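You operate a simulated robot arm through the tools that you are given. There is no shell and no other tool. Be economical: measure what you need, move in short steps, check, and stop when the job is done.

You run a simulated robot arm. Do the job below in one go: nothing can be reset, and whatever is moved stays where it is left.

## Task
Press the green test button two times. Put the green band coil on the white paper pad. Take the red band coil and leave it on top of the white foam slab. Take the bearing on the top of the blue bench and put it away on the third shelf from the bottom of the narrow rack. Put the black disc on the top of the blue bench away on the top of the long bench. Put the blue bobbin on the top of the blue bench away on the top of the winder cover. Switch the cell one feeder switch on. Shut the middle bench drawer. Fetch the dark blue handled pad and set it on top of the blue wiper. Take the gauge block with the smallest size on its label from the top of the drawer bench and put it on the blue cover plate. Put the green padlock on the top of the grey bench away on the top of the drawer bench. Stack the white carton marked "set d" from the top of the grey bench on top of the white carton marked "set a". Put the bearing block on the top of the grey bench away on the top of the long bench. Pull the cell one clear track cover open. Any order will do. Set down upright: dark blue handled pad.
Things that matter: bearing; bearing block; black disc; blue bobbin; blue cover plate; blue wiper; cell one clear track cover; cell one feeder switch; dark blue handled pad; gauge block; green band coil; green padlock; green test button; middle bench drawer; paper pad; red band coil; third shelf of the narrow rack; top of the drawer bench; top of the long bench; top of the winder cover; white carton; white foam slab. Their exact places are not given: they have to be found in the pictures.

Only the result counts: the job must be done as asked and must still hold three seconds after the hand-in. Knocking over, shifting, dropping, spilling or breaking anything else fails it. A push-on lid holds only when it is set on centred and level and pressed home; a screw cap is set on level and turned clockwise until tight.

## Robot
A 6-joint arm with a two-finger gripper on a trunk, on a base that drives. Base frame: it is fixed to the floor where the robot stands at the start and does not move with it; the origin is under the middle of the robot, x ahead of it, y to its left, z up. Readings come in mm, degrees, newtons and seconds.
With the tool pointing down near the work surface it reaches from about 120 to 840 mm from the robot's upright axis, wherever it stands. Its first joint turns from -166.0 to 166.0 degrees. Places, roughly: bearing (8x8x2 cm) [-2300, -200, 800]; bearing block [-1750, 6000, 750]; black disc (6x6x2 cm) [-2800, -300, 800]; blue bobbin (4x4x4 cm) [-2800, -400, 800]; blue cover plate (11x8x1 cm) [-5900, 3400, 800]; blue wiper [-7750, 5750, 750]; cell one clear track cover [-3800, 2700, 1300]; cell one feeder switch [-3700, 2400, 800]; dark blue handled pad (4x3x6 cm) [-4000, 5900, 900]; gauge block [-4250, 6000, 750]; green band coil (4x4x4 cm) [400, 100, 800]; green padlock [-2750, 6000, 750]; green test button [500, 200, 800]; middle bench drawer [-3900, 5600, 700]; paper pad [-2250, -500, 750]; red band coil (4x4x4 cm) [900, 1100, 800]; third shelf of the narrow rack [-14500, 3600, 1000]; top of the drawer bench [-3900, 6000, 800]; top of the long bench [-8200, 6000, 800]; top of the winder cover (132x20 cm) [-3960, 0, 960]; white carton [-2250, 6000, 750]; white foam slab (24x9x6 cm) [900, 800, 800]. Payload 1.66 kg.
The tool frame sits at the grasp point between the pads (the TCP): z along the fingers, y along the line on which they close. The tips reach 16 mm beyond it. The gripper opens to 111 mm. The gripper's body begins 104 mm behind the TCP.
Orientation is that of the tool frame in the base frame, as a unit quaternion [w, x, y, z]. With the fingers straight down and closing along the base's y, the tool's x points along the base's -x, its y along +y and its z along -z.

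## Interface
- The arm moves only by the tool arm_command. Its argument "moves" is text: rows parted by semicolons, each of 6 numbers parted by spaces: the shift along the tool's x, y, z in units of 20 mm (1.0 is 20 mm), then the turn, a rotation vector about the tool's x, y, z in units of 6 degrees (1.0 is 6 degrees). In form: dx dy dz rx ry rz; .... A call has 1 to 8 rows; each row shifts and turns the commanded pose from where the row before left it, along the tool's axes as they then stand. "fingers" is the gripper command, from -1 (fully open) to 1 (shut), values between in proportion, set as the call begins (left out, the last holds). A call with a number of a shift or a turn outside -1 to 1 is refused whole. Each row takes 0.2 s and may step no farther than 50 mm and 8.6 degrees from the row before; otherwise, or with a gripper value out of range, the whole call is refused. Where a pose cannot be reached the arm comes as near as it can. A force on the tool above 40 N (or 10 N above the force at the start of the call, whichever is more), or a blocked arm, ends the call early, and 0.2 s more pass. Each finger halts on what it meets, pressing with about 32 N; the grip force reading is that of the motor and also rises with nothing between the fingers. The clock runs only during rows and for 0.2 s after the last one: add rows that do not move to give the fingers time. The reply holds the time, the measured pose of the TCP, the force on the tool along the base axes, the opening and the grip force, in the units named above and with some noise, with the torque about the TCP (base axes, N m) and any sound that the robot's microphone picked up.
- Cameras (640 x 400 px; columns grow to the right, rows downward): "scene" is now at [56.6, 189.2, 1452.1]; the picture's right is [0.01, -1.00, 0.00], its down [-0.75, -0.01, -0.66] and it looks along [0.66, 0.01, -0.75] (base axes); focal length 258 px, centre (320, 200). "wrist" rides on the gripper at [70, 14, -143] in the tool frame; the picture's right is [-0.19, 0.98, 0.00], its down [-0.87, -0.17, -0.47] and it looks along [-0.46, -0.09, 0.88] (tool axes); focal length 230 px, centre (320, 200).
- grab_frame(camera): a new picture of that camera. No time passes.
- slide_trunk(by): slides the trunk up (or, below 0, down) by that many mm; the arm and the scene camera ride with it, the base frame stays. It gives what a move gives, with no picture.
- drive_base(legs): drives the robot by 1 to 6 legs, each [ahead, left, turn to the left] in mm, mm and degrees, along the robot's own axes; the way and the turn of a leg run together, so that a leg with both is an arc; at most 1500 mm and 180 degrees a leg. The arm and the cameras ride along, it lands a little off, and it stops where it bumps. It gives what a move gives.
- pan_tilt(pan, tilt): turns the head with the scene camera to pan (to the left, within 120 degrees either way) and tilt (down, from -29 to 69), counted from straight ahead of the robot. It gives what a move gives.
- pixel_to_xyz(camera, pixels): for up to 12 pixels [column, row] of the newest picture of that camera ("zoom" is the newest enlarged one), the place [x, y, z] in the base frame of the surface seen there, good to about 2 mm. No time passes.
- close_up(camera, box): a new picture of the part [left, top, right, bottom] of that camera's present view, enlarged. No time passes.
- close_job(): hands the job in; it is judged then, once.

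Go step by step. Measure first, check grasps and placings, and put right what went wrong. The budget is 378 turns and 330 pictures, counting those below and the enlarged ones. Unless the task says otherwise, let go and move clear before handing in, and close with one line.

The tools are called by a JSON object that holds its "name" and its "arguments". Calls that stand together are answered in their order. arm_command: Moves the arm, as the interface text tells. Its arguments: {"type":"object","properties":{"moves":{"type":"string"},"fingers":{"type":"number"}},"required":["moves"]} The other tools are called the same way: slide_trunk (by) slides the trunk up or down; drive_base (legs) drives the base; pan_tilt (pan, tilt) turns the head that bears the scene camera; grab_frame (camera) takes a picture; pixel_to_xyz (camera, pixels) gives the place of the surface under pixels of a picture; close_up (camera, box) takes an enlarged picture of a part of a camera's view; close_job () hands the job in.

At the start:

```text
time: 0.0
tool_pos: [475.3, 204.0, 1131.0]
orientation: [0.0, 0.0, 1.0, 0.0]
contact_force: [-0.2, 0.4, -0.4]
moment: [0.02, -0.01, 0.02]
grip_width: 110.9
finger_force: 0.1
trunk travel left (down, up): [-50.0, 540.0]
robot x, y, heading: [-0.7, 1.0, -0.0]
head pan, tilt: [0.8, 48.5]
```

scene: 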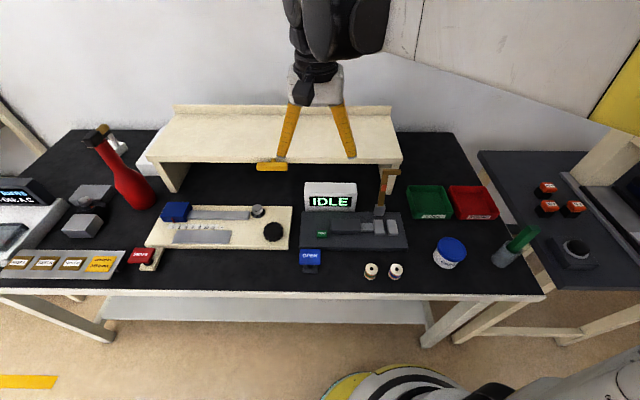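
wrist: 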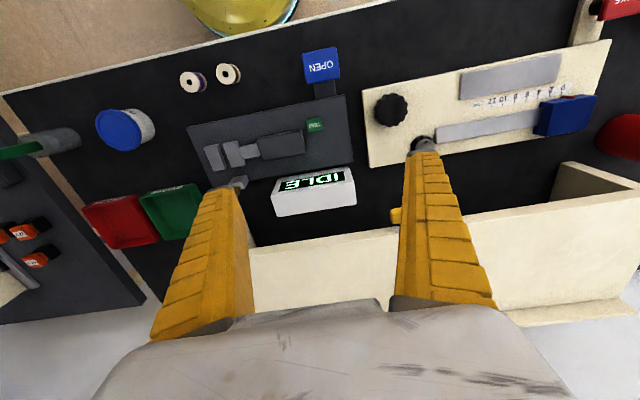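

The start picture shows a test rig with a green button near (322,234) and an IDLE display. I'll zoom in on it and on the coils.

{"name": "close_up", "arguments": {"camera": "scene", "box": [280, 160, 480, 290]}}

{"name": "close_up", "arguments": {"camera": "scene", "box": [0, 120, 300, 300]}}

```text
3.08 times, centred on (380, 225) of scene
```

zoom: 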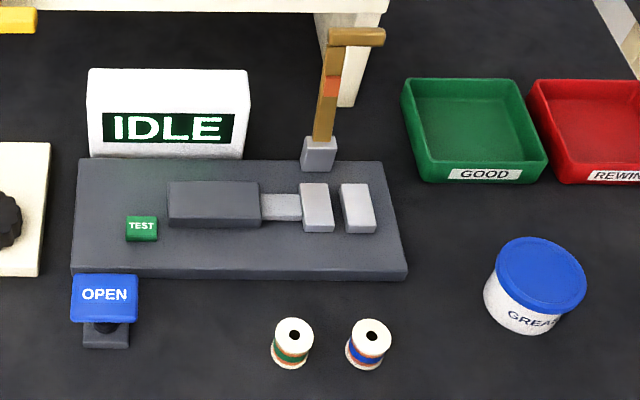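

```text
2.13 times, centred on (150, 210) of scene
```

zoom: 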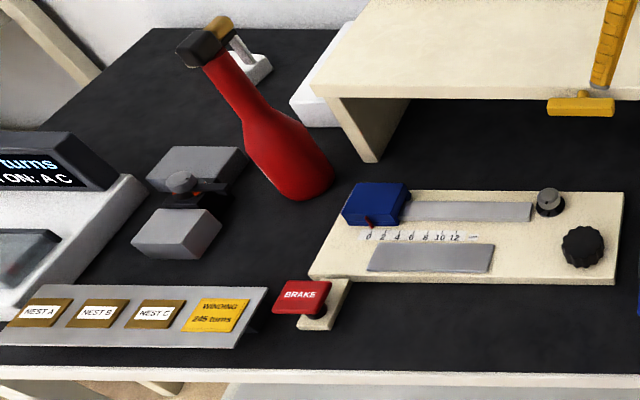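

Test button at scene (322,234); green coil at about (371,267). Measuring these.

{"name": "pixel_to_xyz", "arguments": {"camera": "scene", "pixels": [[322, 231], [322, 234], [322, 237], [326, 225], [371, 266], [371, 273], [396, 266], [310, 253], [382, 222], [384, 172], [330, 190], [265, 165]]}}

{"name": "close_up", "arguments": {"camera": "scene", "box": [350, 250, 420, 290]}}

```text
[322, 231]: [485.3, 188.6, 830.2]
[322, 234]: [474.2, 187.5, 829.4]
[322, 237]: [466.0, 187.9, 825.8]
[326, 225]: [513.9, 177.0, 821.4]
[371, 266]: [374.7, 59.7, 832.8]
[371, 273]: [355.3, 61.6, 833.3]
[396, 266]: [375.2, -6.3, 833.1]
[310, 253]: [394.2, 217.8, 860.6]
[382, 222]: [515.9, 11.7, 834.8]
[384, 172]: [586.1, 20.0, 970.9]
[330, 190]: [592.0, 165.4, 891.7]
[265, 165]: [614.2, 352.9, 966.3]
```

```text
9.14 times, centred on (385, 270) of scene
```

zoom: 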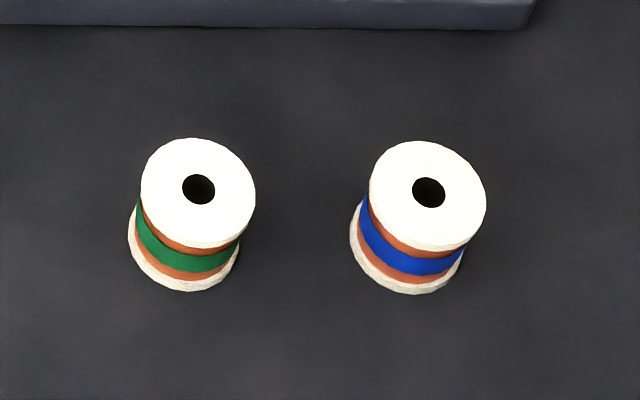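

Coil tops at zoom (198,190) and (428,192). I'll measure the coil and go on to the button press.

{"name": "pixel_to_xyz", "arguments": {"camera": "zoom", "pixels": [[170, 190], [228, 190], [198, 160], [198, 225], [400, 190], [457, 190], [320, 200], [100, 200], [200, 310]]}}

{"name": "arm_command", "arguments": {"moves": "0 -0.8 1 0 0 0; 0 0 1 0 0 0; 0 0 1 0 0 0; 0 0 1 0 0 0; 0 0 1 0 0 0; 0 0 1 0 0 0; 0 0 1 0 0 0; 0 0 1 0 0 0", "fingers": 1}}

```text
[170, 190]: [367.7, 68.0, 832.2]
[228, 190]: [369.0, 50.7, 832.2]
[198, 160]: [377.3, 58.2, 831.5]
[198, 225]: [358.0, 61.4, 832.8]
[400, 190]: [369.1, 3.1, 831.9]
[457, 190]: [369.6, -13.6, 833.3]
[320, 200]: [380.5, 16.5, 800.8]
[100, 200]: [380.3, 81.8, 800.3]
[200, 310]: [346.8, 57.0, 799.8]
```

```text
time: 1.8
tool_pos: [473.8, 187.6, 971.7]
orientation: [0.001, 0.0, 1.0, 0.0]
contact_force: [0.5, -0.6, 0.1]
moment: [0.0, -0.01, 0.0]
grip_width: 0.0
finger_force: 29.2
trunk travel left (down, up): [-50.0, 540.0]
robot x, y, heading: [2.1, -0.5, -0.0]
head pan, tilt: [0.8, 48.5]
```

Aligned over the button; descending to just above it.

{"name": "arm_command", "arguments": {"moves": "-0.1 0 1 0 0 0; 0 0 1 0 0 0; 0 0 1 0 0 0; 0 0 1 0 0 0; 0 0 1 0 0 0; 0 0 0.9 0 0 0; 0 0 0 0 0 0"}}

{"name": "grab_frame", "arguments": {"camera": "wrist"}}

{"name": "grab_frame", "arguments": {"camera": "scene"}}

```text
time: 3.4
tool_pos: [476.0, 188.0, 853.7]
orientation: [0.0, -0.001, 1.0, 0.0]
contact_force: [-0.3, 0.1, 0.2]
moment: [-0.02, -0.01, -0.02]
grip_width: 0.0
finger_force: 28.3
trunk travel left (down, up): [-50.0, 540.0]
robot x, y, heading: [-1.2, -0.0, 0.3]
head pan, tilt: [0.8, 48.5]
```

```text
324 pictures are left
```

wrist: 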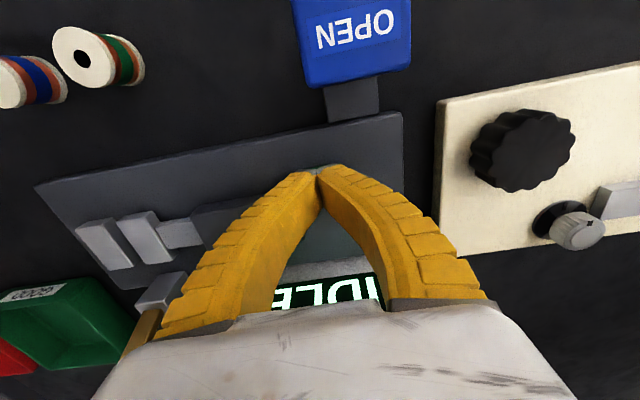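

```text
323 pictures are left
```

scene: 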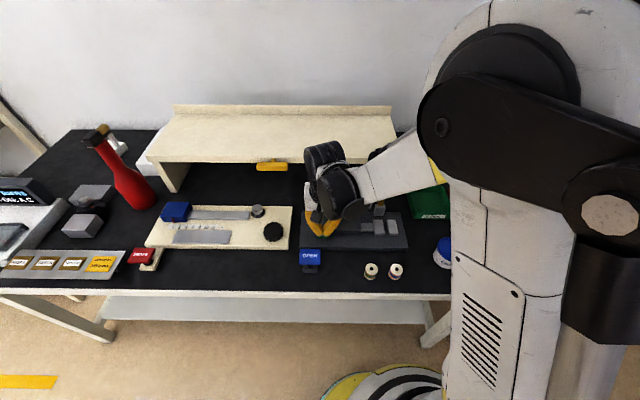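

The tip is over the button. Pressing gently.

{"name": "arm_command", "arguments": {"moves": "0 0 0.3 0 0 0; 0 0 0.1 0 0 0; 0 0 0.1 0 0 0; 0 0 0.1 0 0 0"}}

```text
time: 4.4
tool_pos: [477.2, 187.7, 840.6]
orientation: [0.001, 0.0, 1.0, -0.001]
contact_force: [0.1, 0.9, 0.8]
moment: [0.01, 0.01, -0.01]
grip_width: 5.9
finger_force: 29.1
trunk travel left (down, up): [-50.0, 540.0]
robot x, y, heading: [1.7, 3.8, -0.3]
head pan, tilt: [0.8, 48.5]
```

The tip is now below the measured button top; the grip width reads 5.9, which is odd. Looking at the display.

{"name": "close_up", "arguments": {"camera": "scene", "box": [270, 140, 430, 260]}}

{"name": "close_up", "arguments": {"camera": "wrist", "box": [240, 120, 420, 310]}}

```text
3.33 times, centred on (350, 200) of scene
```

zoom: 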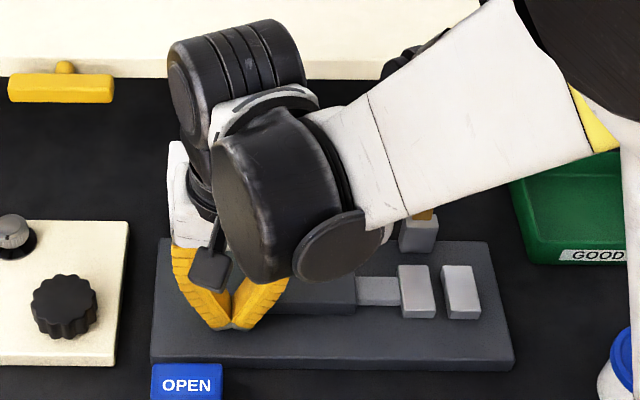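

```text
2.11 times, centred on (330, 215) of wrist
```

zoom: 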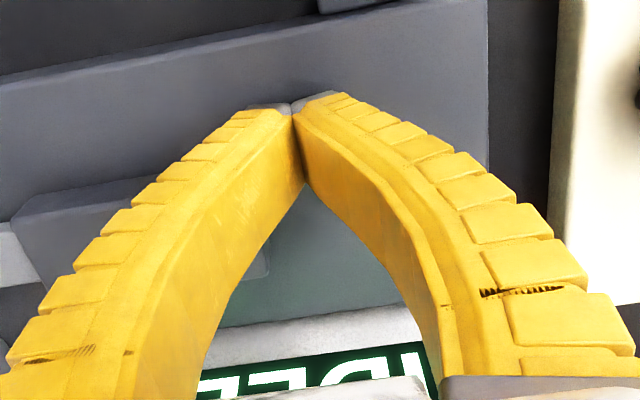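

Display still shows IDLE; keep pressing a little at a time.

{"name": "arm_command", "arguments": {"moves": "0 0 0.1 0 0 0; 0 0 0.1 0 0 0"}}

{"name": "close_up", "arguments": {"camera": "wrist", "box": [240, 120, 420, 310]}}

```text
time: 5.0
tool_pos: [474.9, 187.6, 836.3]
orientation: [0.0, 0.0, 1.0, 0.0]
contact_force: [1.2, 0.1, 4.2]
moment: [0.0, -0.02, -0.02]
grip_width: 5.9
finger_force: 28.7
trunk travel left (down, up): [-50.0, 540.0]
robot x, y, heading: [-3.0, 0.8, 0.2]
head pan, tilt: [0.8, 48.5]
heard: click
```

```text
2.11 times, centred on (330, 215) of wrist
```

zoom: 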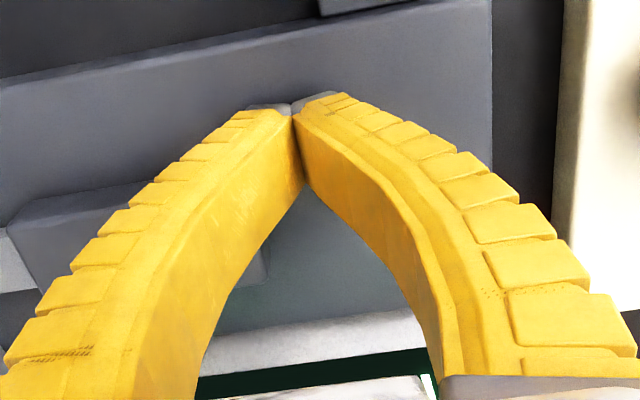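

A click: pressed once, and the force rose to 4 N. Lift and press again the same way.

{"name": "arm_command", "arguments": {"moves": "0 0 -0.9 0 0 0; 0 0 0 0 0 0; 0 0 0.5 0 0 0; 0 0 0.2 0 0 0; 0 0 0.1 0 0 0; 0 0 0.1 0 0 0"}}

```text
time: 6.4
tool_pos: [475.8, 186.7, 836.9]
orientation: [0.0, 0.0, 1.0, 0.0]
contact_force: [-0.1, 1.3, 6.5]
moment: [0.02, -0.01, 0.01]
grip_width: 6.1
finger_force: 28.6
trunk travel left (down, up): [-50.0, 540.0]
robot x, y, heading: [2.2, 2.8, 0.0]
head pan, tilt: [0.8, 48.5]
heard: click
```

Second click heard. Raise and check the display.

{"name": "arm_command", "arguments": {"moves": "0 0 -1 0 0 0; 0 0 -1 0 0 0; 0 0 -1 0 0 0; 0 0 -1 0 0 0"}}

{"name": "grab_frame", "arguments": {"camera": "wrist"}}

```text
time: 7.4
tool_pos: [477.5, 188.5, 916.8]
orientation: [-0.001, 0.0, 1.0, 0.0]
contact_force: [1.1, -0.3, -0.3]
moment: [0.02, -0.02, 0.0]
grip_width: 0.2
finger_force: 28.6
trunk travel left (down, up): [-50.0, 540.0]
robot x, y, heading: [0.1, -1.0, 0.1]
head pan, tilt: [0.8, 48.5]
```

```text
319 pictures are left
```

wrist: 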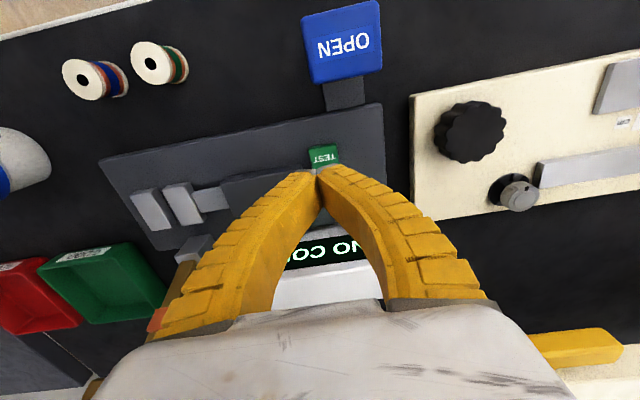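

"NO COIL" shows the press registered. Next look left for the red coil and the foam slab; raise the arm.

{"name": "arm_command", "arguments": {"moves": "0 0 -1 0 0 0; 0 0 -1 0 0 0; 0 0 -1 0 0 0; 0 0 -1 0 0 0; 0 0 -1 0 0 0; 0 0 -1 0 0 0; 0 0 -1 0 0 0; 0 0 -1 0 0 0", "fingers": -1}}

{"name": "pan_tilt", "arguments": {"pan": 45, "tilt": 25}}

{"name": "grab_frame", "arguments": {"camera": "scene"}}

```text
time: 9.2
tool_pos: [474.5, 188.4, 1075.6]
orientation: [0.0, 0.0, 1.0, -0.001]
contact_force: [0.3, 0.5, 0.0]
moment: [0.01, 0.03, 0.02]
grip_width: 111.0
finger_force: 0.1
trunk travel left (down, up): [-50.0, 540.0]
robot x, y, heading: [2.3, 1.1, -0.2]
head pan, tilt: [0.8, 48.5]
```

```text
time: 10.3
tool_pos: [474.7, 187.8, 1075.4]
orientation: [0.0, 0.0, 1.0, 0.0]
contact_force: [0.5, 0.6, 0.5]
moment: [0.01, -0.01, 0.0]
grip_width: 110.9
finger_force: 0.1
trunk travel left (down, up): [-50.0, 540.0]
robot x, y, heading: [4.5, -5.2, 0.0]
head pan, tilt: [45.0, 25.0]
```

```text
318 pictures are left
```

scene: 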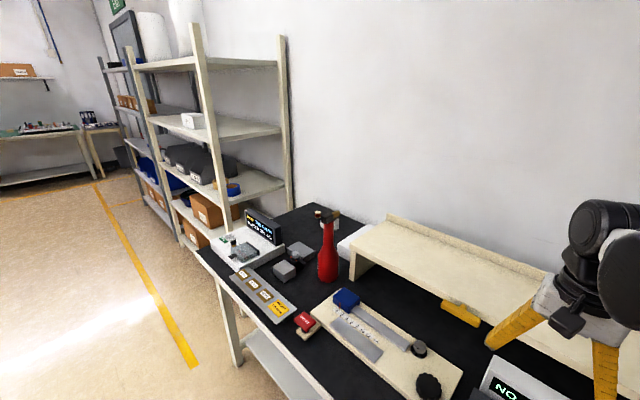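

Zooming on the left end of the bench around (200-380, 200-300).

{"name": "close_up", "arguments": {"camera": "scene", "box": [190, 200, 390, 325]}}

```text
3.20 times, centred on (290, 262) of scene
```

zoom: 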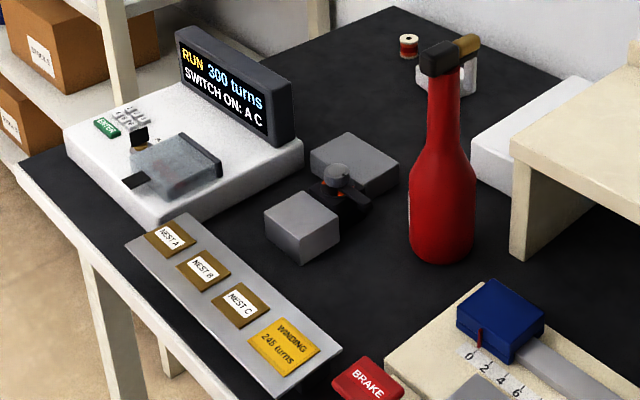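

{"name": "pixel_to_xyz", "arguments": {"camera": "zoom", "pixels": [[408, 38], [408, 50], [440, 60], [430, 90], [570, 90], [490, 150], [480, 130], [520, 120], [395, 70], [430, 150], [600, 80], [545, 160]]}}

```text
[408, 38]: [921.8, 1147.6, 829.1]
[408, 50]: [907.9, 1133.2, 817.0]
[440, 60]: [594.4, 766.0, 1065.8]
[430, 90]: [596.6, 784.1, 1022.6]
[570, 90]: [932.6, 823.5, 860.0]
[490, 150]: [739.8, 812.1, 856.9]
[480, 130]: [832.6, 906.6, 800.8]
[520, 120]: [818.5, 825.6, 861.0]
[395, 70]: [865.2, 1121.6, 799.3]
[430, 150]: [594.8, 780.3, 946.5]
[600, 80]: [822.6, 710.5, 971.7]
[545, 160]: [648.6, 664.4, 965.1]
```

Red coil near (917,1145), slab top z≈860 at about x 740–980, y 780–870. Measuring bench front edge and obstacles.

{"name": "pixel_to_xyz", "arguments": {"camera": "zoom", "pixels": [[40, 185], [120, 270], [20, 160], [240, 45], [290, 85], [150, 160], [330, 210], [350, 150], [408, 34], [400, 38], [416, 38], [470, 75]]}}

{"name": "pixel_to_xyz", "arguments": {"camera": "scene", "pixels": [[300, 100], [282, 60], [193, 60], [205, 150], [200, 240], [218, 290]]}}

```text
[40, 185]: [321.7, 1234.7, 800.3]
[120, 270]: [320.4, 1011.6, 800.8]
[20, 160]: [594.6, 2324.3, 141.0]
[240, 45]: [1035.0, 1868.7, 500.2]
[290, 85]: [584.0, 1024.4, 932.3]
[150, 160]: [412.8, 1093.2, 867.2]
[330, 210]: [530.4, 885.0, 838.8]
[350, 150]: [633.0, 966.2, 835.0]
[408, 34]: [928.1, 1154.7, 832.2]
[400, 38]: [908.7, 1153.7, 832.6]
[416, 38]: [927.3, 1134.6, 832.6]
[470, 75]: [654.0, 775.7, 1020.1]
```

```text
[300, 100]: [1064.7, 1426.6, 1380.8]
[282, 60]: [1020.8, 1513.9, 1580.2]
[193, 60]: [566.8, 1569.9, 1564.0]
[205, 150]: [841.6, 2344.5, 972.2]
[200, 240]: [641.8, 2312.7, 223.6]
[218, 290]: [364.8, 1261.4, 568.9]
```

Bench front x≈321. I'll raise the trunk, then drive left to y≈1060 and look for the red coil.

{"name": "slide_trunk", "arguments": {"by": 120}}

{"name": "drive_base", "arguments": {"legs": [[0, 1060, 0]]}}

{"name": "pan_tilt", "arguments": {"pan": -10, "tilt": 60}}

{"name": "grab_frame", "arguments": {"camera": "scene"}}

```text
time: 11.8
tool_pos: [475.3, 186.8, 1195.8]
orientation: [0.0, 0.0, 1.0, 0.0]
contact_force: [-0.7, 1.1, 0.2]
moment: [-0.01, 0.01, -0.02]
grip_width: 111.1
finger_force: 0.1
trunk travel left (down, up): [-170.0, 420.0]
robot x, y, heading: [-1.4, 1.5, 0.1]
head pan, tilt: [45.0, 25.0]
```

```text
time: 17.3
tool_pos: [481.6, 1241.8, 1196.8]
orientation: [0.0, 0.004, 1.0, 0.0]
contact_force: [0.4, 0.8, 0.3]
moment: [-0.02, 0.01, 0.0]
grip_width: 111.2
finger_force: 0.1
trunk travel left (down, up): [-170.0, 420.0]
robot x, y, heading: [4.6, 1058.3, -0.6]
head pan, tilt: [45.0, 25.0]
```

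```text
time: 18.5
tool_pos: [480.5, 1240.3, 1195.0]
orientation: [0.0, 0.004, 1.0, 0.0]
contact_force: [-0.6, 1.1, -0.4]
moment: [0.03, -0.01, 0.01]
grip_width: 110.9
finger_force: 0.1
trunk travel left (down, up): [-170.0, 420.0]
robot x, y, heading: [6.4, 1057.6, -0.4]
head pan, tilt: [-10.0, 60.0]
```

```text
316 pictures are left
```

scene: 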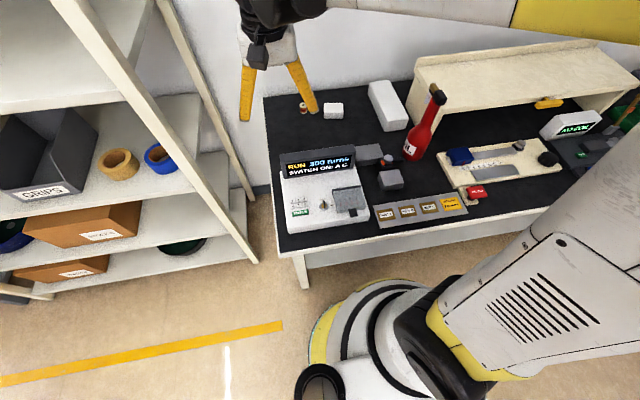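

Measuring base edge near (345,300) against the bench front, plus coil (304,104), white box (333,110), and slab corners.

{"name": "pixel_to_xyz", "arguments": {"camera": "scene", "pixels": [[340, 300], [380, 282], [318, 335], [304, 105], [334, 106], [370, 84], [388, 80], [387, 130], [407, 124], [302, 287], [330, 158], [340, 240]]}}

{"name": "close_up", "arguments": {"camera": "scene", "box": [270, 70, 430, 170]}}

```text
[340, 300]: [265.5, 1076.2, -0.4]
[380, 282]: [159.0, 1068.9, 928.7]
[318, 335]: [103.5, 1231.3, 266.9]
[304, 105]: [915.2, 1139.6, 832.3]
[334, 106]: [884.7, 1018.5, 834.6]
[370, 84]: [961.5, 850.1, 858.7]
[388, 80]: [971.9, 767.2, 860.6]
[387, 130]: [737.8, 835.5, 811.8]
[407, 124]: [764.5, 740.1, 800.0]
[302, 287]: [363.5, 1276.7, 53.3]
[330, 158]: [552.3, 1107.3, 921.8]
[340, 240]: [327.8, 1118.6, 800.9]
```

```text
4.00 times, centred on (350, 120) of scene
```

zoom: 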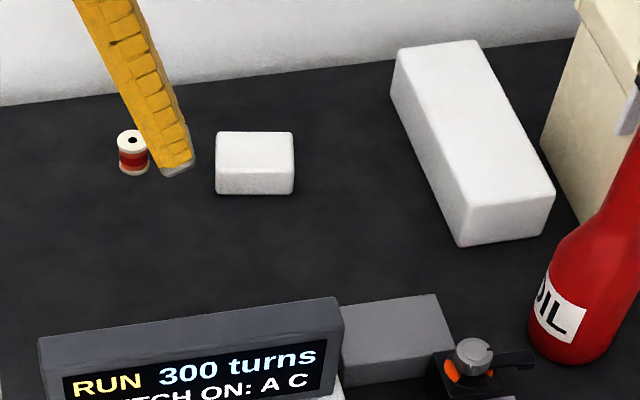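

Base radius is about 260. Check the lower shelf edge under the bench to see how far forward I may go.

{"name": "pixel_to_xyz", "arguments": {"camera": "scene", "pixels": [[340, 258], [400, 250], [370, 265], [330, 300], [350, 290], [316, 320], [312, 350]]}}

{"name": "close_up", "arguments": {"camera": "scene", "box": [270, 230, 470, 400]}}

```text
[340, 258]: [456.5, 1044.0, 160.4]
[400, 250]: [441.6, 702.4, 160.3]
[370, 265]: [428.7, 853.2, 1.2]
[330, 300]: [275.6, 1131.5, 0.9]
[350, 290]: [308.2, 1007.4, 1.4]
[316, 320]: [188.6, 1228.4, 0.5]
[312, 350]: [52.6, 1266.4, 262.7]
```

```text
2.35 times, centred on (370, 315) of scene
```

zoom: 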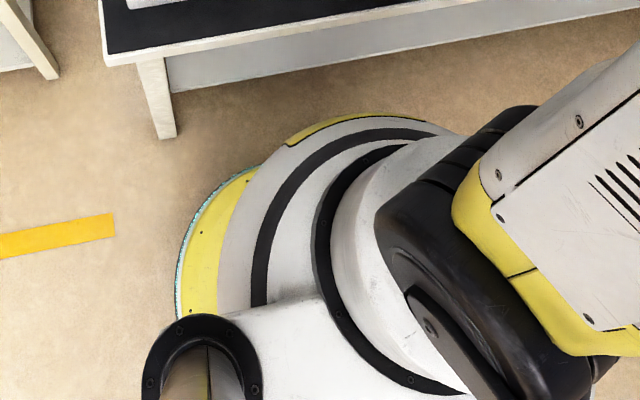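

Lower shelf edge is at x≈430 and the base radius about 215, so I go ahead 100.

{"name": "drive_base", "arguments": {"legs": [[100, 10, 0]]}}

{"name": "grab_frame", "arguments": {"camera": "scene"}}

```text
time: 19.7
tool_pos: [582.7, 1250.3, 1195.3]
orientation: [-0.002, 0.005, 1.0, 0.0]
contact_force: [0.5, -0.2, -0.8]
moment: [0.0, 0.04, 0.01]
grip_width: 110.7
finger_force: 0.1
trunk travel left (down, up): [-170.0, 420.0]
robot x, y, heading: [103.5, 1065.1, -0.8]
head pan, tilt: [-10.0, 60.0]
```

```text
313 pictures are left
```

scene: 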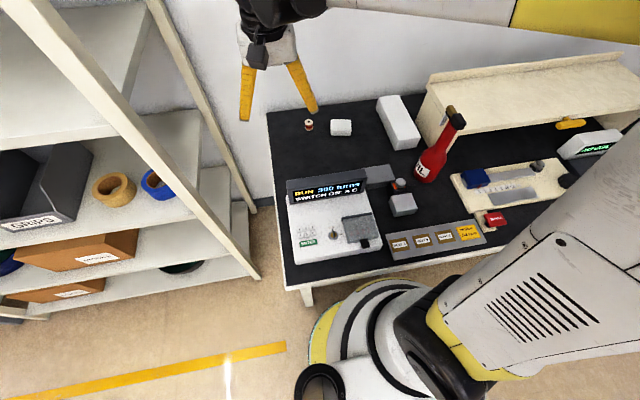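

Coil at (917,1144). Moving the arm over it in steps with the fingers half open.

{"name": "arm_command", "arguments": {"moves": "-1 -0.3 0.4 0 0 0; -1 -0.3 0.4 0 0 0; -1 -0.3 0.4 0 0 0; -1 -0.3 0.4 0 0 0; -1 -0.3 0.4 0 0 0; -1 -0.3 0.4 0 0 0; -1 -0.3 0.4 0 0 0; -1 -0.3 0.4 0 0 0", "fingers": -0.3}}

{"name": "arm_command", "arguments": {"moves": "-1 -0.3 0.4 0 0 0; -1 -0.3 0.4 0 0 0; -1 -0.3 0.4 0 0 0; -1 -0.3 0.4 0 0 0; -1 -0.3 0.4 0 0 0; -1 -0.3 0.4 0 0 0; -1 -0.3 0.4 0 0 0; -1 -0.3 0.4 0 0 0"}}

{"name": "grab_frame", "arguments": {"camera": "wrist"}}

```text
time: 21.5
tool_pos: [743.7, 1199.4, 1133.1]
orientation: [0.0, 0.004, 1.0, -0.001]
contact_force: [0.6, -0.1, -0.9]
moment: [-0.02, -0.03, -0.01]
grip_width: 74.1
finger_force: 1.4
trunk travel left (down, up): [-170.0, 420.0]
robot x, y, heading: [107.1, 1070.5, -0.3]
head pan, tilt: [-10.0, 60.0]
```

```text
time: 23.3
tool_pos: [904.3, 1150.3, 1066.1]
orientation: [0.0, 0.005, 1.0, 0.001]
contact_force: [0.1, 1.0, 0.2]
moment: [-0.01, -0.02, -0.01]
grip_width: 73.8
finger_force: 1.4
trunk travel left (down, up): [-170.0, 420.0]
robot x, y, heading: [107.2, 1065.8, -0.3]
head pan, tilt: [-10.0, 60.0]
```

```text
312 pictures are left
```

wrist: 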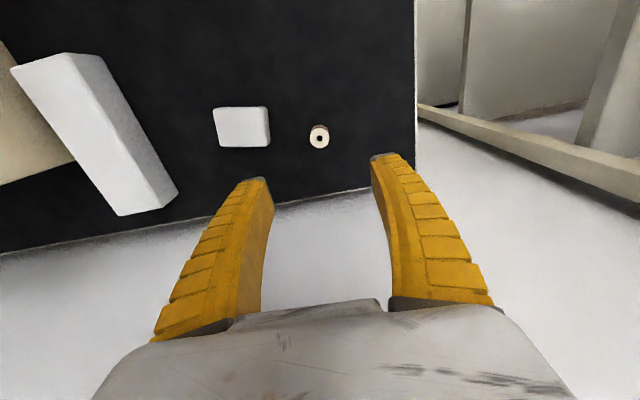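

Coil top at wrist (319,136). Measure it, plus the bench back edge and wall.

{"name": "pixel_to_xyz", "arguments": {"camera": "wrist", "pixels": [[310, 136], [328, 136], [319, 127], [319, 144], [300, 215], [340, 185], [340, 240], [415, 240], [269, 135], [215, 130]]}}

```text
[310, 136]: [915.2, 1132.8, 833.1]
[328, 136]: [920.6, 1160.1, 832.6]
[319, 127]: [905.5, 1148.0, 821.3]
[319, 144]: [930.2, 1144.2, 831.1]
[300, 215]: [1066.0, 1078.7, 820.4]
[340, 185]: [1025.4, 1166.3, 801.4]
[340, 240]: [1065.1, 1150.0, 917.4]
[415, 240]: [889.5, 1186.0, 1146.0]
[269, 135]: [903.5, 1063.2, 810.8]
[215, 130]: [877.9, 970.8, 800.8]
```

Centre the coil (918,1146) and descend.

{"name": "arm_command", "arguments": {"moves": "-0.7 -0.2 1 0 0 0; 0 0 1 0 0 0; 0 0 1 0 0 0; 0 0 1 0 0 0; 0 0 1 0 0 0; 0 0 1 0 0 0; 0 0 1 0 0 0; 0 0 1 0 0 0"}}

{"name": "grab_frame", "arguments": {"camera": "wrist"}}

```text
time: 25.1
tool_pos: [916.6, 1145.7, 906.5]
orientation: [-0.001, 0.006, 1.0, 0.001]
contact_force: [0.1, 0.1, -0.1]
moment: [0.04, 0.02, 0.0]
grip_width: 73.9
finger_force: 1.2
trunk travel left (down, up): [-170.0, 420.0]
robot x, y, heading: [105.5, 1067.6, -0.6]
head pan, tilt: [-10.0, 60.0]
```

```text
311 pictures are left
```

wrist: 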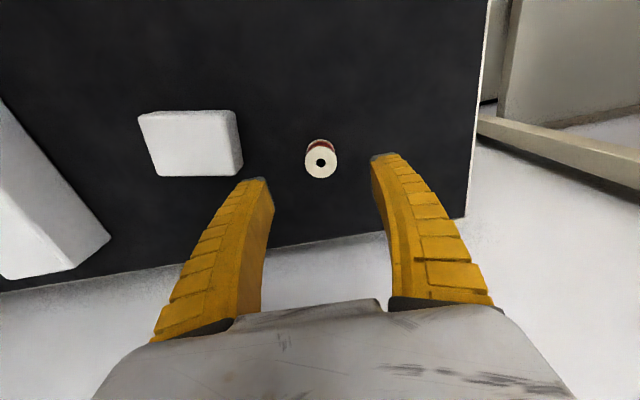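

Well centred between the fingers. Down 87 mm and grip.

{"name": "arm_command", "arguments": {"moves": "0 0 1 0 0 0; 0 0 1 0 0 0; 0 0 1 0 0 0; 0 0 1 0 0 0; 0 0 0.35 0 0 0"}}

{"name": "arm_command", "arguments": {"moves": "0 0 0 0 0 0; 0 0 0 0 0 0; 0 0 0 0 0 0", "fingers": 1}}

{"name": "grab_frame", "arguments": {"camera": "wrist"}}

```text
time: 26.3
tool_pos: [915.9, 1146.5, 820.9]
orientation: [0.0, 0.005, 1.0, 0.0]
contact_force: [0.7, -0.3, -0.7]
moment: [0.02, -0.01, 0.03]
grip_width: 73.9
finger_force: 0.9
trunk travel left (down, up): [-170.0, 420.0]
robot x, y, heading: [110.3, 1066.9, -0.7]
head pan, tilt: [-10.0, 60.0]
```

```text
time: 27.1
tool_pos: [915.7, 1147.5, 821.1]
orientation: [0.0, 0.005, 1.0, 0.0]
contact_force: [3.2, 0.0, 7.4]
moment: [0.01, -0.25, 0.01]
grip_width: 25.7
finger_force: 32.1
trunk travel left (down, up): [-170.0, 420.0]
robot x, y, heading: [108.2, 1066.0, -0.7]
head pan, tilt: [-10.0, 60.0]
```

```text
310 pictures are left
```

wrist: 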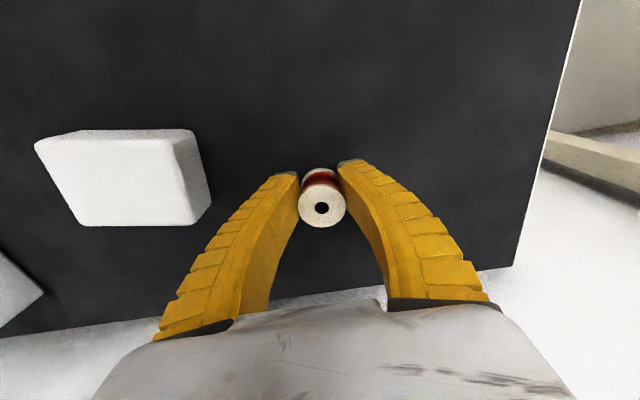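

Coil gripped (25.7 mm at its waist). Lift and carry toward the slab.

{"name": "arm_command", "arguments": {"moves": "0 0 -0.5 0 0 0; 0 0 -1 0 0 0; 0 0 -1 0 0 0; 0 0 -1 0 0 0; 0 0 -1 0 0 0; 0 0 -1 0 0 0; 0 0 -1 0 0 0; 0.4 -1 0 0 0 0"}}

{"name": "arm_command", "arguments": {"moves": "0.4 -1 0 0 0 0; 0.4 -1 0 0 0 0; 0.4 -1 0 0 0 0; 0.4 -1 0 0 0 0; 0.4 -1 0 0 0 0; 0.4 -1 0 0 0 0; 0.4 -1 0 0 0 0; 0 -1 0 0 0 0"}}

{"name": "grab_frame", "arguments": {"camera": "wrist"}}

```text
time: 28.9
tool_pos: [907.0, 1126.4, 949.1]
orientation: [0.0, 0.005, 1.0, 0.0]
contact_force: [0.0, 0.1, -0.8]
moment: [-0.01, 0.02, 0.03]
grip_width: 24.1
finger_force: 31.6
trunk travel left (down, up): [-170.0, 420.0]
robot x, y, heading: [99.6, 1069.9, -0.6]
head pan, tilt: [-10.0, 60.0]
```

```text
time: 30.7
tool_pos: [851.2, 965.8, 949.9]
orientation: [0.0, 0.006, 1.0, 0.0]
contact_force: [-0.2, -0.3, 0.3]
moment: [0.0, 0.01, 0.01]
grip_width: 24.5
finger_force: 31.9
trunk travel left (down, up): [-170.0, 420.0]
robot x, y, heading: [103.6, 1067.8, -0.6]
head pan, tilt: [-10.0, 60.0]
```

```text
309 pictures are left
```

wrist: 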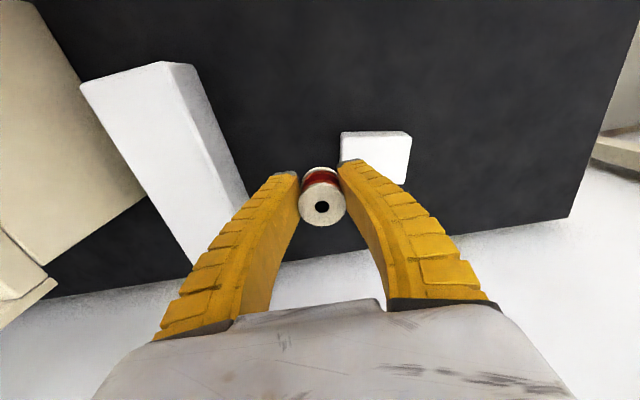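

Coil held well. Continue 150 mm toward the slab and look.

{"name": "arm_command", "arguments": {"moves": "0 -1 0 0 0 0; 0 -1 0 0 0 0; 0 -1 0 0 0 0; 0 -1 0 0 0 0; 0 -1 0 0 0 0; 0 -1 0 0 0 0; 0 -1 0 0 0 0; 0 -0.6 0 0 0 0"}}

{"name": "grab_frame", "arguments": {"camera": "wrist"}}

{"name": "grab_frame", "arguments": {"camera": "scene"}}

```text
time: 32.5
tool_pos: [848.4, 814.9, 950.6]
orientation: [-0.001, 0.005, 1.0, 0.0]
contact_force: [0.7, 0.5, -0.5]
moment: [0.0, -0.02, 0.0]
grip_width: 23.9
finger_force: 32.2
trunk travel left (down, up): [-170.0, 420.0]
robot x, y, heading: [105.1, 1068.8, -0.6]
head pan, tilt: [-10.0, 60.0]
```

```text
308 pictures are left
```

wrist: 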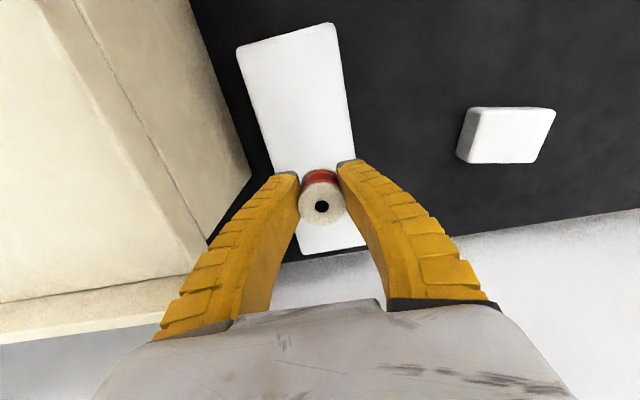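

```text
307 pictures are left
```

scene: 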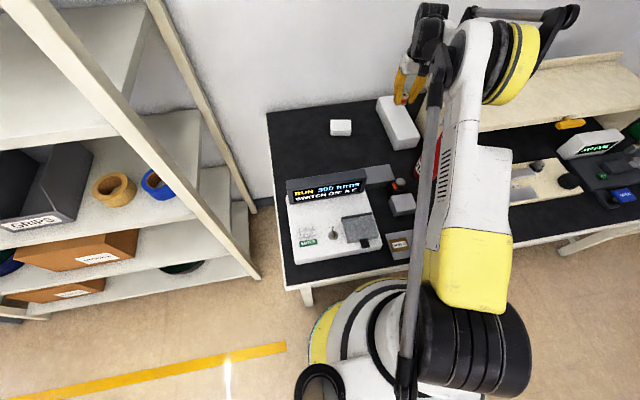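

Coil is above the slab. Before lowering, check the arm link's height next to the bottle.

{"name": "pixel_to_xyz", "arguments": {"camera": "scene", "pixels": [[450, 80], [445, 120], [440, 160], [435, 200], [430, 240], [470, 50], [470, 150], [470, 250], [412, 175]]}}

{"name": "close_up", "arguments": {"camera": "scene", "box": [370, 60, 530, 220]}}

{"name": "pixel_to_xyz", "arguments": {"camera": "wrist", "pixels": [[236, 50], [334, 24], [295, 150], [350, 150], [305, 252], [360, 245], [250, 175], [205, 238]]}}

```text
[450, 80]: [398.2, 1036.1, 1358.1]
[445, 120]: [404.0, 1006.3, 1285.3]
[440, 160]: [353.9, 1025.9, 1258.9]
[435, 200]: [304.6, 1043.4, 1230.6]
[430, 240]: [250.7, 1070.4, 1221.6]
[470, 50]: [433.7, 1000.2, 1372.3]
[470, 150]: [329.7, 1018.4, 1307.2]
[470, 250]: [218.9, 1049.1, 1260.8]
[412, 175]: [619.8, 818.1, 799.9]
```

```text
2.50 times, centred on (450, 140) of scene
```

zoom: 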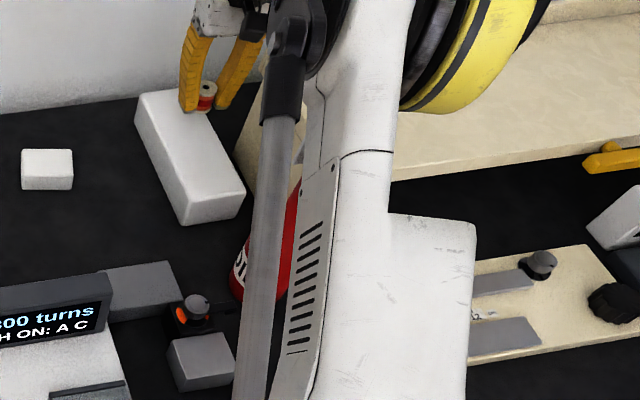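

```text
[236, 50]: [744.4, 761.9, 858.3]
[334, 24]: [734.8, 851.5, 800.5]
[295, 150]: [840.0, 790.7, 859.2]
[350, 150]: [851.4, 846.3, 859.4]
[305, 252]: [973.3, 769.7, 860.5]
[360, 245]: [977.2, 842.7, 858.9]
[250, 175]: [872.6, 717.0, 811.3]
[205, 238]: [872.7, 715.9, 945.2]
```

Slab spans y 763–851, top 859. Lower to just above contact.

{"name": "arm_command", "arguments": {"moves": "0 -0.25 1 0 0 0; 0 0 1 0 0 0; 0 0 1 0 0 0; 0 0 0.3 0 0 0; 0 0 0.1 0 0 0; 0 0 0 0 0 0"}}

{"name": "close_up", "arguments": {"camera": "scene", "box": [360, 60, 440, 140]}}

```text
time: 33.9
tool_pos: [847.6, 811.4, 881.7]
orientation: [0.0, 0.004, 1.0, -0.001]
contact_force: [0.4, -1.0, -1.0]
moment: [0.01, 0.0, 0.01]
grip_width: 23.6
finger_force: 31.9
trunk travel left (down, up): [-170.0, 420.0]
robot x, y, heading: [106.4, 1067.5, -0.6]
head pan, tilt: [-10.0, 60.0]
```

```text
5.00 times, centred on (400, 100) of scene
```

zoom: 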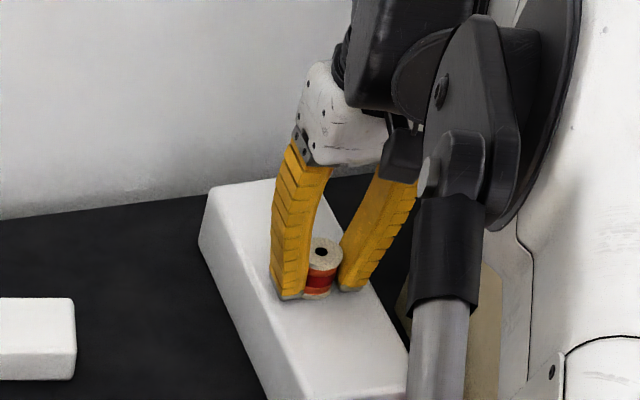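

Nearly touching; lower a few more mm watching the force.

{"name": "arm_command", "arguments": {"moves": "0 0 0.08 0 0 0; 0 0 0 0 0 0"}}

```text
time: 34.5
tool_pos: [848.9, 810.8, 881.8]
orientation: [0.0, 0.005, 1.0, 0.0]
contact_force: [0.5, -1.1, 4.8]
moment: [-0.01, -0.14, 0.01]
grip_width: 24.4
finger_force: 31.1
trunk travel left (down, up): [-170.0, 420.0]
robot x, y, heading: [107.7, 1065.3, -0.5]
head pan, tilt: [-10.0, 60.0]
```

Contact (4.8 N). Release partly and lift away.

{"name": "arm_command", "arguments": {"moves": "0 0 0 0 0 0; 0 0 0 0 0 0", "fingers": -0.1}}

{"name": "arm_command", "arguments": {"moves": "0 0 -0.5 0 0 0; 0 0 -1 0 0 0; 0 0 -1 0 0 0; 0 0 -1 0 0 0; 0 0 -1 0 0 0; 0 0 -1 0 0 0; 0 0 -1 0 0 0; 0 0 -1 0 0 0"}}

{"name": "grab_frame", "arguments": {"camera": "wrist"}}

```text
time: 35.1
tool_pos: [848.1, 811.4, 880.7]
orientation: [0.001, 0.005, 1.0, 0.0]
contact_force: [0.5, -0.4, 0.3]
moment: [-0.03, 0.0, 0.01]
grip_width: 63.0
finger_force: 1.6
trunk travel left (down, up): [-170.0, 420.0]
robot x, y, heading: [104.2, 1067.6, -0.6]
head pan, tilt: [-10.0, 60.0]
```

```text
time: 36.9
tool_pos: [846.1, 809.6, 1030.6]
orientation: [0.001, 0.006, 1.0, -0.001]
contact_force: [-0.7, -0.2, -0.5]
moment: [-0.01, -0.03, 0.04]
grip_width: 63.0
finger_force: 1.8
trunk travel left (down, up): [-170.0, 420.0]
robot x, y, heading: [104.5, 1071.7, -0.6]
head pan, tilt: [-10.0, 60.0]
```

```text
304 pictures are left
```

wrist: 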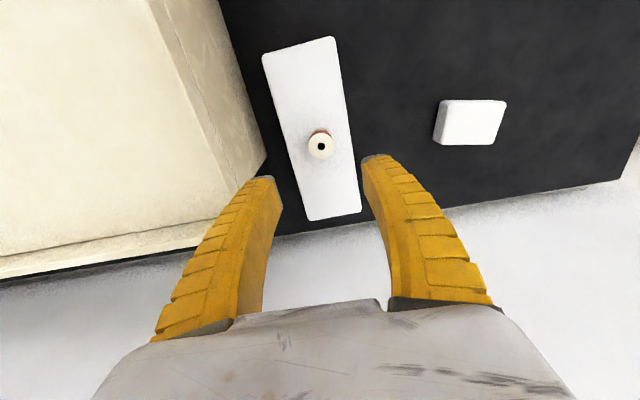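

Red coil stands on the slab. Raise above the bottle and retract, then drive back to the start place for the green coil.

{"name": "arm_command", "arguments": {"moves": "0 0 -1 0 0 0; 0 0 -1 0 0 0; 0 0 -1 0 0 0; 0 0 -1 0 0 0; 0 0 -1 0 0 0; 0 0 -1 0 0 0; 0 0 -1 0 0 0; 0 0 -1 0 0 0"}}

{"name": "arm_command", "arguments": {"moves": "1 1 0 0 0 0; 1 1 0 0 0 0; 1 1 0 0 0 0; 1 1 0 0 0 0; 1 1 0 0 0 0; 1 1 0 0 0 0; 1 1 0 0 0 0; 1 1 0 0 0 0"}}

{"name": "arm_command", "arguments": {"moves": "1 1 0 0 0 0; 1 1 0 0 0 0; 1 1 0 0 0 0; 1 1 0 0 0 0; 1 1 0 0 0 0; 1 1 0 0 0 0; 1 0 0 0 0 0; 1 0 0 0 0 0"}}

{"name": "drive_base", "arguments": {"legs": [[-110, 0, 0], [0, -1060, 0]]}}

{"name": "grab_frame", "arguments": {"camera": "scene"}}

```text
time: 38.7
tool_pos: [847.5, 808.9, 1191.5]
orientation: [0.0, 0.005, 1.0, -0.001]
contact_force: [1.4, 0.0, -0.8]
moment: [0.01, 0.01, -0.01]
grip_width: 63.2
finger_force: 1.0
trunk travel left (down, up): [-170.0, 420.0]
robot x, y, heading: [106.8, 1068.0, -0.5]
head pan, tilt: [-10.0, 60.0]
```

```text
time: 40.5
tool_pos: [691.1, 972.8, 1192.4]
orientation: [0.0, 0.005, 1.0, 0.0]
contact_force: [-0.6, -0.1, 0.5]
moment: [-0.01, -0.02, -0.02]
grip_width: 63.0
finger_force: 1.1
trunk travel left (down, up): [-170.0, 420.0]
robot x, y, heading: [101.0, 1063.9, -0.7]
head pan, tilt: [-10.0, 60.0]
```

```text
time: 42.3
tool_pos: [531.3, 1094.1, 1192.2]
orientation: [-0.001, 0.005, 1.0, 0.0]
contact_force: [0.2, 0.2, -0.4]
moment: [0.02, -0.02, 0.02]
grip_width: 62.8
finger_force: 1.5
trunk travel left (down, up): [-170.0, 420.0]
robot x, y, heading: [104.5, 1068.1, -0.5]
head pan, tilt: [-10.0, 60.0]
```

```text
time: 48.4
tool_pos: [413.1, 57.3, 1190.6]
orientation: [0.0, 0.003, 1.0, 0.0]
contact_force: [-0.2, -0.7, 0.0]
moment: [0.02, 0.0, -0.03]
grip_width: 63.1
finger_force: 1.5
trunk travel left (down, up): [-170.0, 420.0]
robot x, y, heading: [-14.3, 28.0, -0.0]
head pan, tilt: [-10.0, 60.0]
```

```text
303 pictures are left
```

scene: 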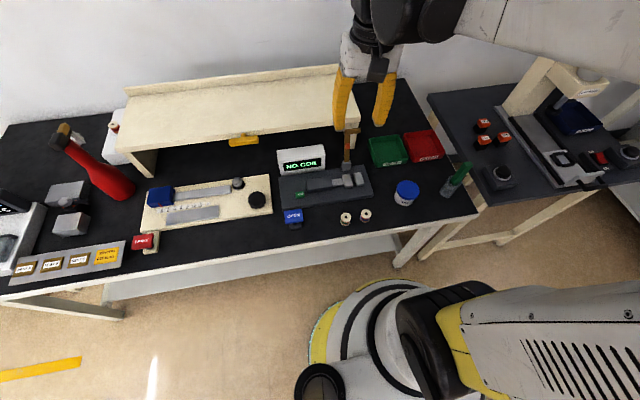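

Arm is nearly over the green coil (pixel (346,218)). Descend partway and check by the wrist camera.

{"name": "arm_command", "arguments": {"moves": "1 0.1 1 0 0 0; 1 0 1 0 0 0; 0.25 0 1 0 0 0; 0 0 1 0 0 0; 0 0 1 0 0 0; 0 0 1 0 0 0; 0 0 1 0 0 0; 0 0 1 0 0 0", "fingers": 0.1}}

{"name": "arm_command", "arguments": {"moves": "0 0 1 0 0 0; 0 0 1 0 0 0; 0 0 1 0 0 0; 0 0 1 0 0 0; 0 0 1 0 0 0; 0 0 0 0 0 0"}}

{"name": "grab_frame", "arguments": {"camera": "wrist"}}

```text
time: 50.2
tool_pos: [367.6, 59.2, 1031.6]
orientation: [0.0, 0.003, 1.0, 0.0]
contact_force: [0.1, 1.0, 0.3]
moment: [-0.02, 0.01, 0.02]
grip_width: 52.3
finger_force: 2.0
trunk travel left (down, up): [-170.0, 420.0]
robot x, y, heading: [-15.8, 24.3, -0.1]
head pan, tilt: [-10.0, 60.0]
```

```text
time: 51.6
tool_pos: [366.2, 60.3, 932.5]
orientation: [-0.001, 0.002, 1.0, -0.001]
contact_force: [-0.7, -0.2, -0.1]
moment: [-0.02, 0.03, 0.02]
grip_width: 52.1
finger_force: 1.3
trunk travel left (down, up): [-170.0, 420.0]
robot x, y, heading: [-16.6, 26.9, -0.4]
head pan, tilt: [-10.0, 60.0]
```

```text
302 pictures are left
```

wrist: 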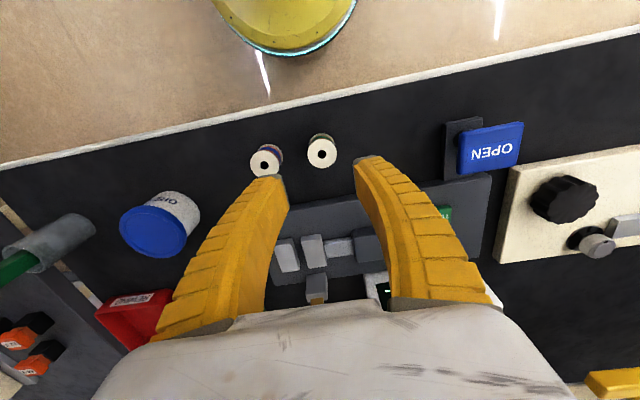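

Green coil at wrist (321,152). Measure and lower.

{"name": "pixel_to_xyz", "arguments": {"camera": "wrist", "pixels": [[310, 152], [333, 152], [321, 142], [321, 163], [282, 160]]}}

{"name": "close_up", "arguments": {"camera": "wrist", "box": [220, 110, 420, 235]}}

```text
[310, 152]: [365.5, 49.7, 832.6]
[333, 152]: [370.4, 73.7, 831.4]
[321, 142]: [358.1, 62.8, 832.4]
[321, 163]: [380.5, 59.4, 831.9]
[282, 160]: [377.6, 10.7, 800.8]
```

```text
3.20 times, centred on (320, 172) of wrist
```

zoom: 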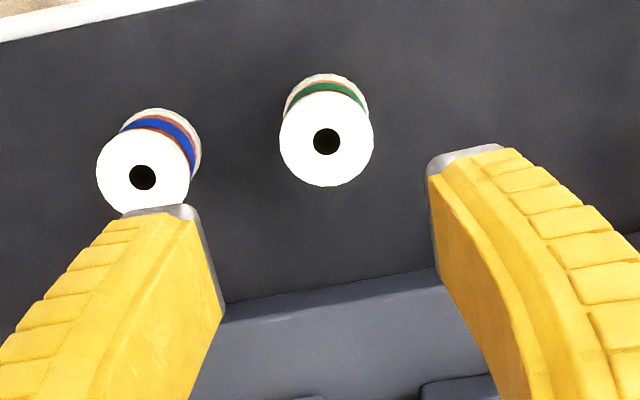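

Centre (369,61). Lower to 820 and grip.

{"name": "arm_command", "arguments": {"moves": "-0.1 0 1 0 0 0; 0 0 1 0 0 0; 0 0 1 0 0 0; 0 0 1 0 0 0; 0 0 1 0 0 0; 0 0 0.6 0 0 0; 0 0 0 0 0 0"}}

{"name": "arm_command", "arguments": {"moves": "0 0 0 0 0 0; 0 0 0 0 0 0; 0 0 0 0 0 0", "fingers": 1}}

{"name": "arm_command", "arguments": {"moves": "0 0 -0.5 0 0 0; 0 0 -1 0 0 0; 0 0 -1 0 0 0; 0 0 -1 0 0 0; 0 0 -1 0 0 0; 0 0 -1 0 0 0; 0 0 -1 0 0 0; 0 0 -1 0 0 0"}}

{"name": "grab_frame", "arguments": {"camera": "wrist"}}

```text
time: 53.2
tool_pos: [415.7, 63.8, 888.0]
orientation: [-0.001, 0.002, 1.0, 0.0]
contact_force: [-0.3, 0.0, -0.2]
moment: [0.03, -0.01, -0.01]
grip_width: 52.3
finger_force: 2.0
out of reach, approached as far as the arm can: row 1, 2, 3, 4, 5, 6
trunk travel left (down, up): [-170.0, 420.0]
robot x, y, heading: [-12.5, 28.1, -0.3]
head pan, tilt: [-10.0, 60.0]
```

```text
time: 54.0
tool_pos: [415.2, 63.8, 888.7]
orientation: [-0.001, 0.003, 1.0, 0.001]
contact_force: [-0.8, 0.9, 0.1]
moment: [-0.02, -0.02, 0.01]
grip_width: 0.0
finger_force: 28.5
trunk travel left (down, up): [-170.0, 420.0]
robot x, y, heading: [-16.4, 29.5, -0.3]
head pan, tilt: [-10.0, 60.0]
```

```text
time: 55.8
tool_pos: [414.6, 63.0, 1040.9]
orientation: [0.0, 0.003, 1.0, 0.0]
contact_force: [0.5, -0.2, 0.5]
moment: [0.0, 0.01, 0.02]
grip_width: 0.0
finger_force: 29.0
trunk travel left (down, up): [-170.0, 420.0]
robot x, y, heading: [-14.0, 27.6, -0.5]
head pan, tilt: [-10.0, 60.0]
```

```text
300 pictures are left
```

wrist: 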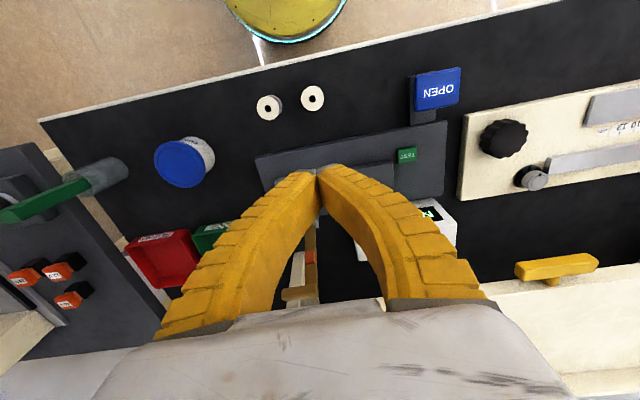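

Out of reach because the trunk is high; nothing was touched. Lower the trunk by 120 and realign.

{"name": "slide_trunk", "arguments": {"by": -120}}

{"name": "arm_command", "arguments": {"moves": "1 -0.1 0 0 0 0; 1 0 0 0 0 0; 0.3 0 0 0 0 0; 0 0 0 0 0 0", "fingers": 0.1}}

```text
time: 57.3
tool_pos: [415.2, 63.0, 920.3]
orientation: [0.0, 0.002, 1.0, 0.0]
contact_force: [-0.6, -0.2, -0.6]
moment: [-0.01, -0.01, 0.04]
grip_width: 0.0
finger_force: 28.5
trunk travel left (down, up): [-50.0, 540.0]
robot x, y, heading: [-10.8, 29.2, -0.2]
head pan, tilt: [-10.0, 60.0]
```

```text
time: 58.3
tool_pos: [369.4, 63.5, 922.0]
orientation: [0.0, 0.003, 1.0, 0.0]
contact_force: [-0.3, -0.1, 0.4]
moment: [0.0, -0.02, 0.0]
grip_width: 52.2
finger_force: 1.5
trunk travel left (down, up): [-50.0, 540.0]
robot x, y, heading: [-12.9, 27.3, -0.5]
head pan, tilt: [-10.0, 60.0]
```

Now descend to 820.

{"name": "arm_command", "arguments": {"moves": "0 -0.12 1 0 0 0; 0 0 1 0 0 0; 0 0 1 0 0 0; 0 0 1 0 0 0; 0 0 1 0 0 0; 0 0 0.05 0 0 0"}}

```text
time: 59.7
tool_pos: [369.7, 60.1, 817.6]
orientation: [0.0, 0.003, 1.0, 0.001]
contact_force: [0.6, -0.3, 0.0]
moment: [0.04, -0.01, 0.0]
grip_width: 52.0
finger_force: 1.2
trunk travel left (down, up): [-50.0, 540.0]
robot x, y, heading: [-11.2, 27.2, -0.4]
head pan, tilt: [-10.0, 60.0]
```

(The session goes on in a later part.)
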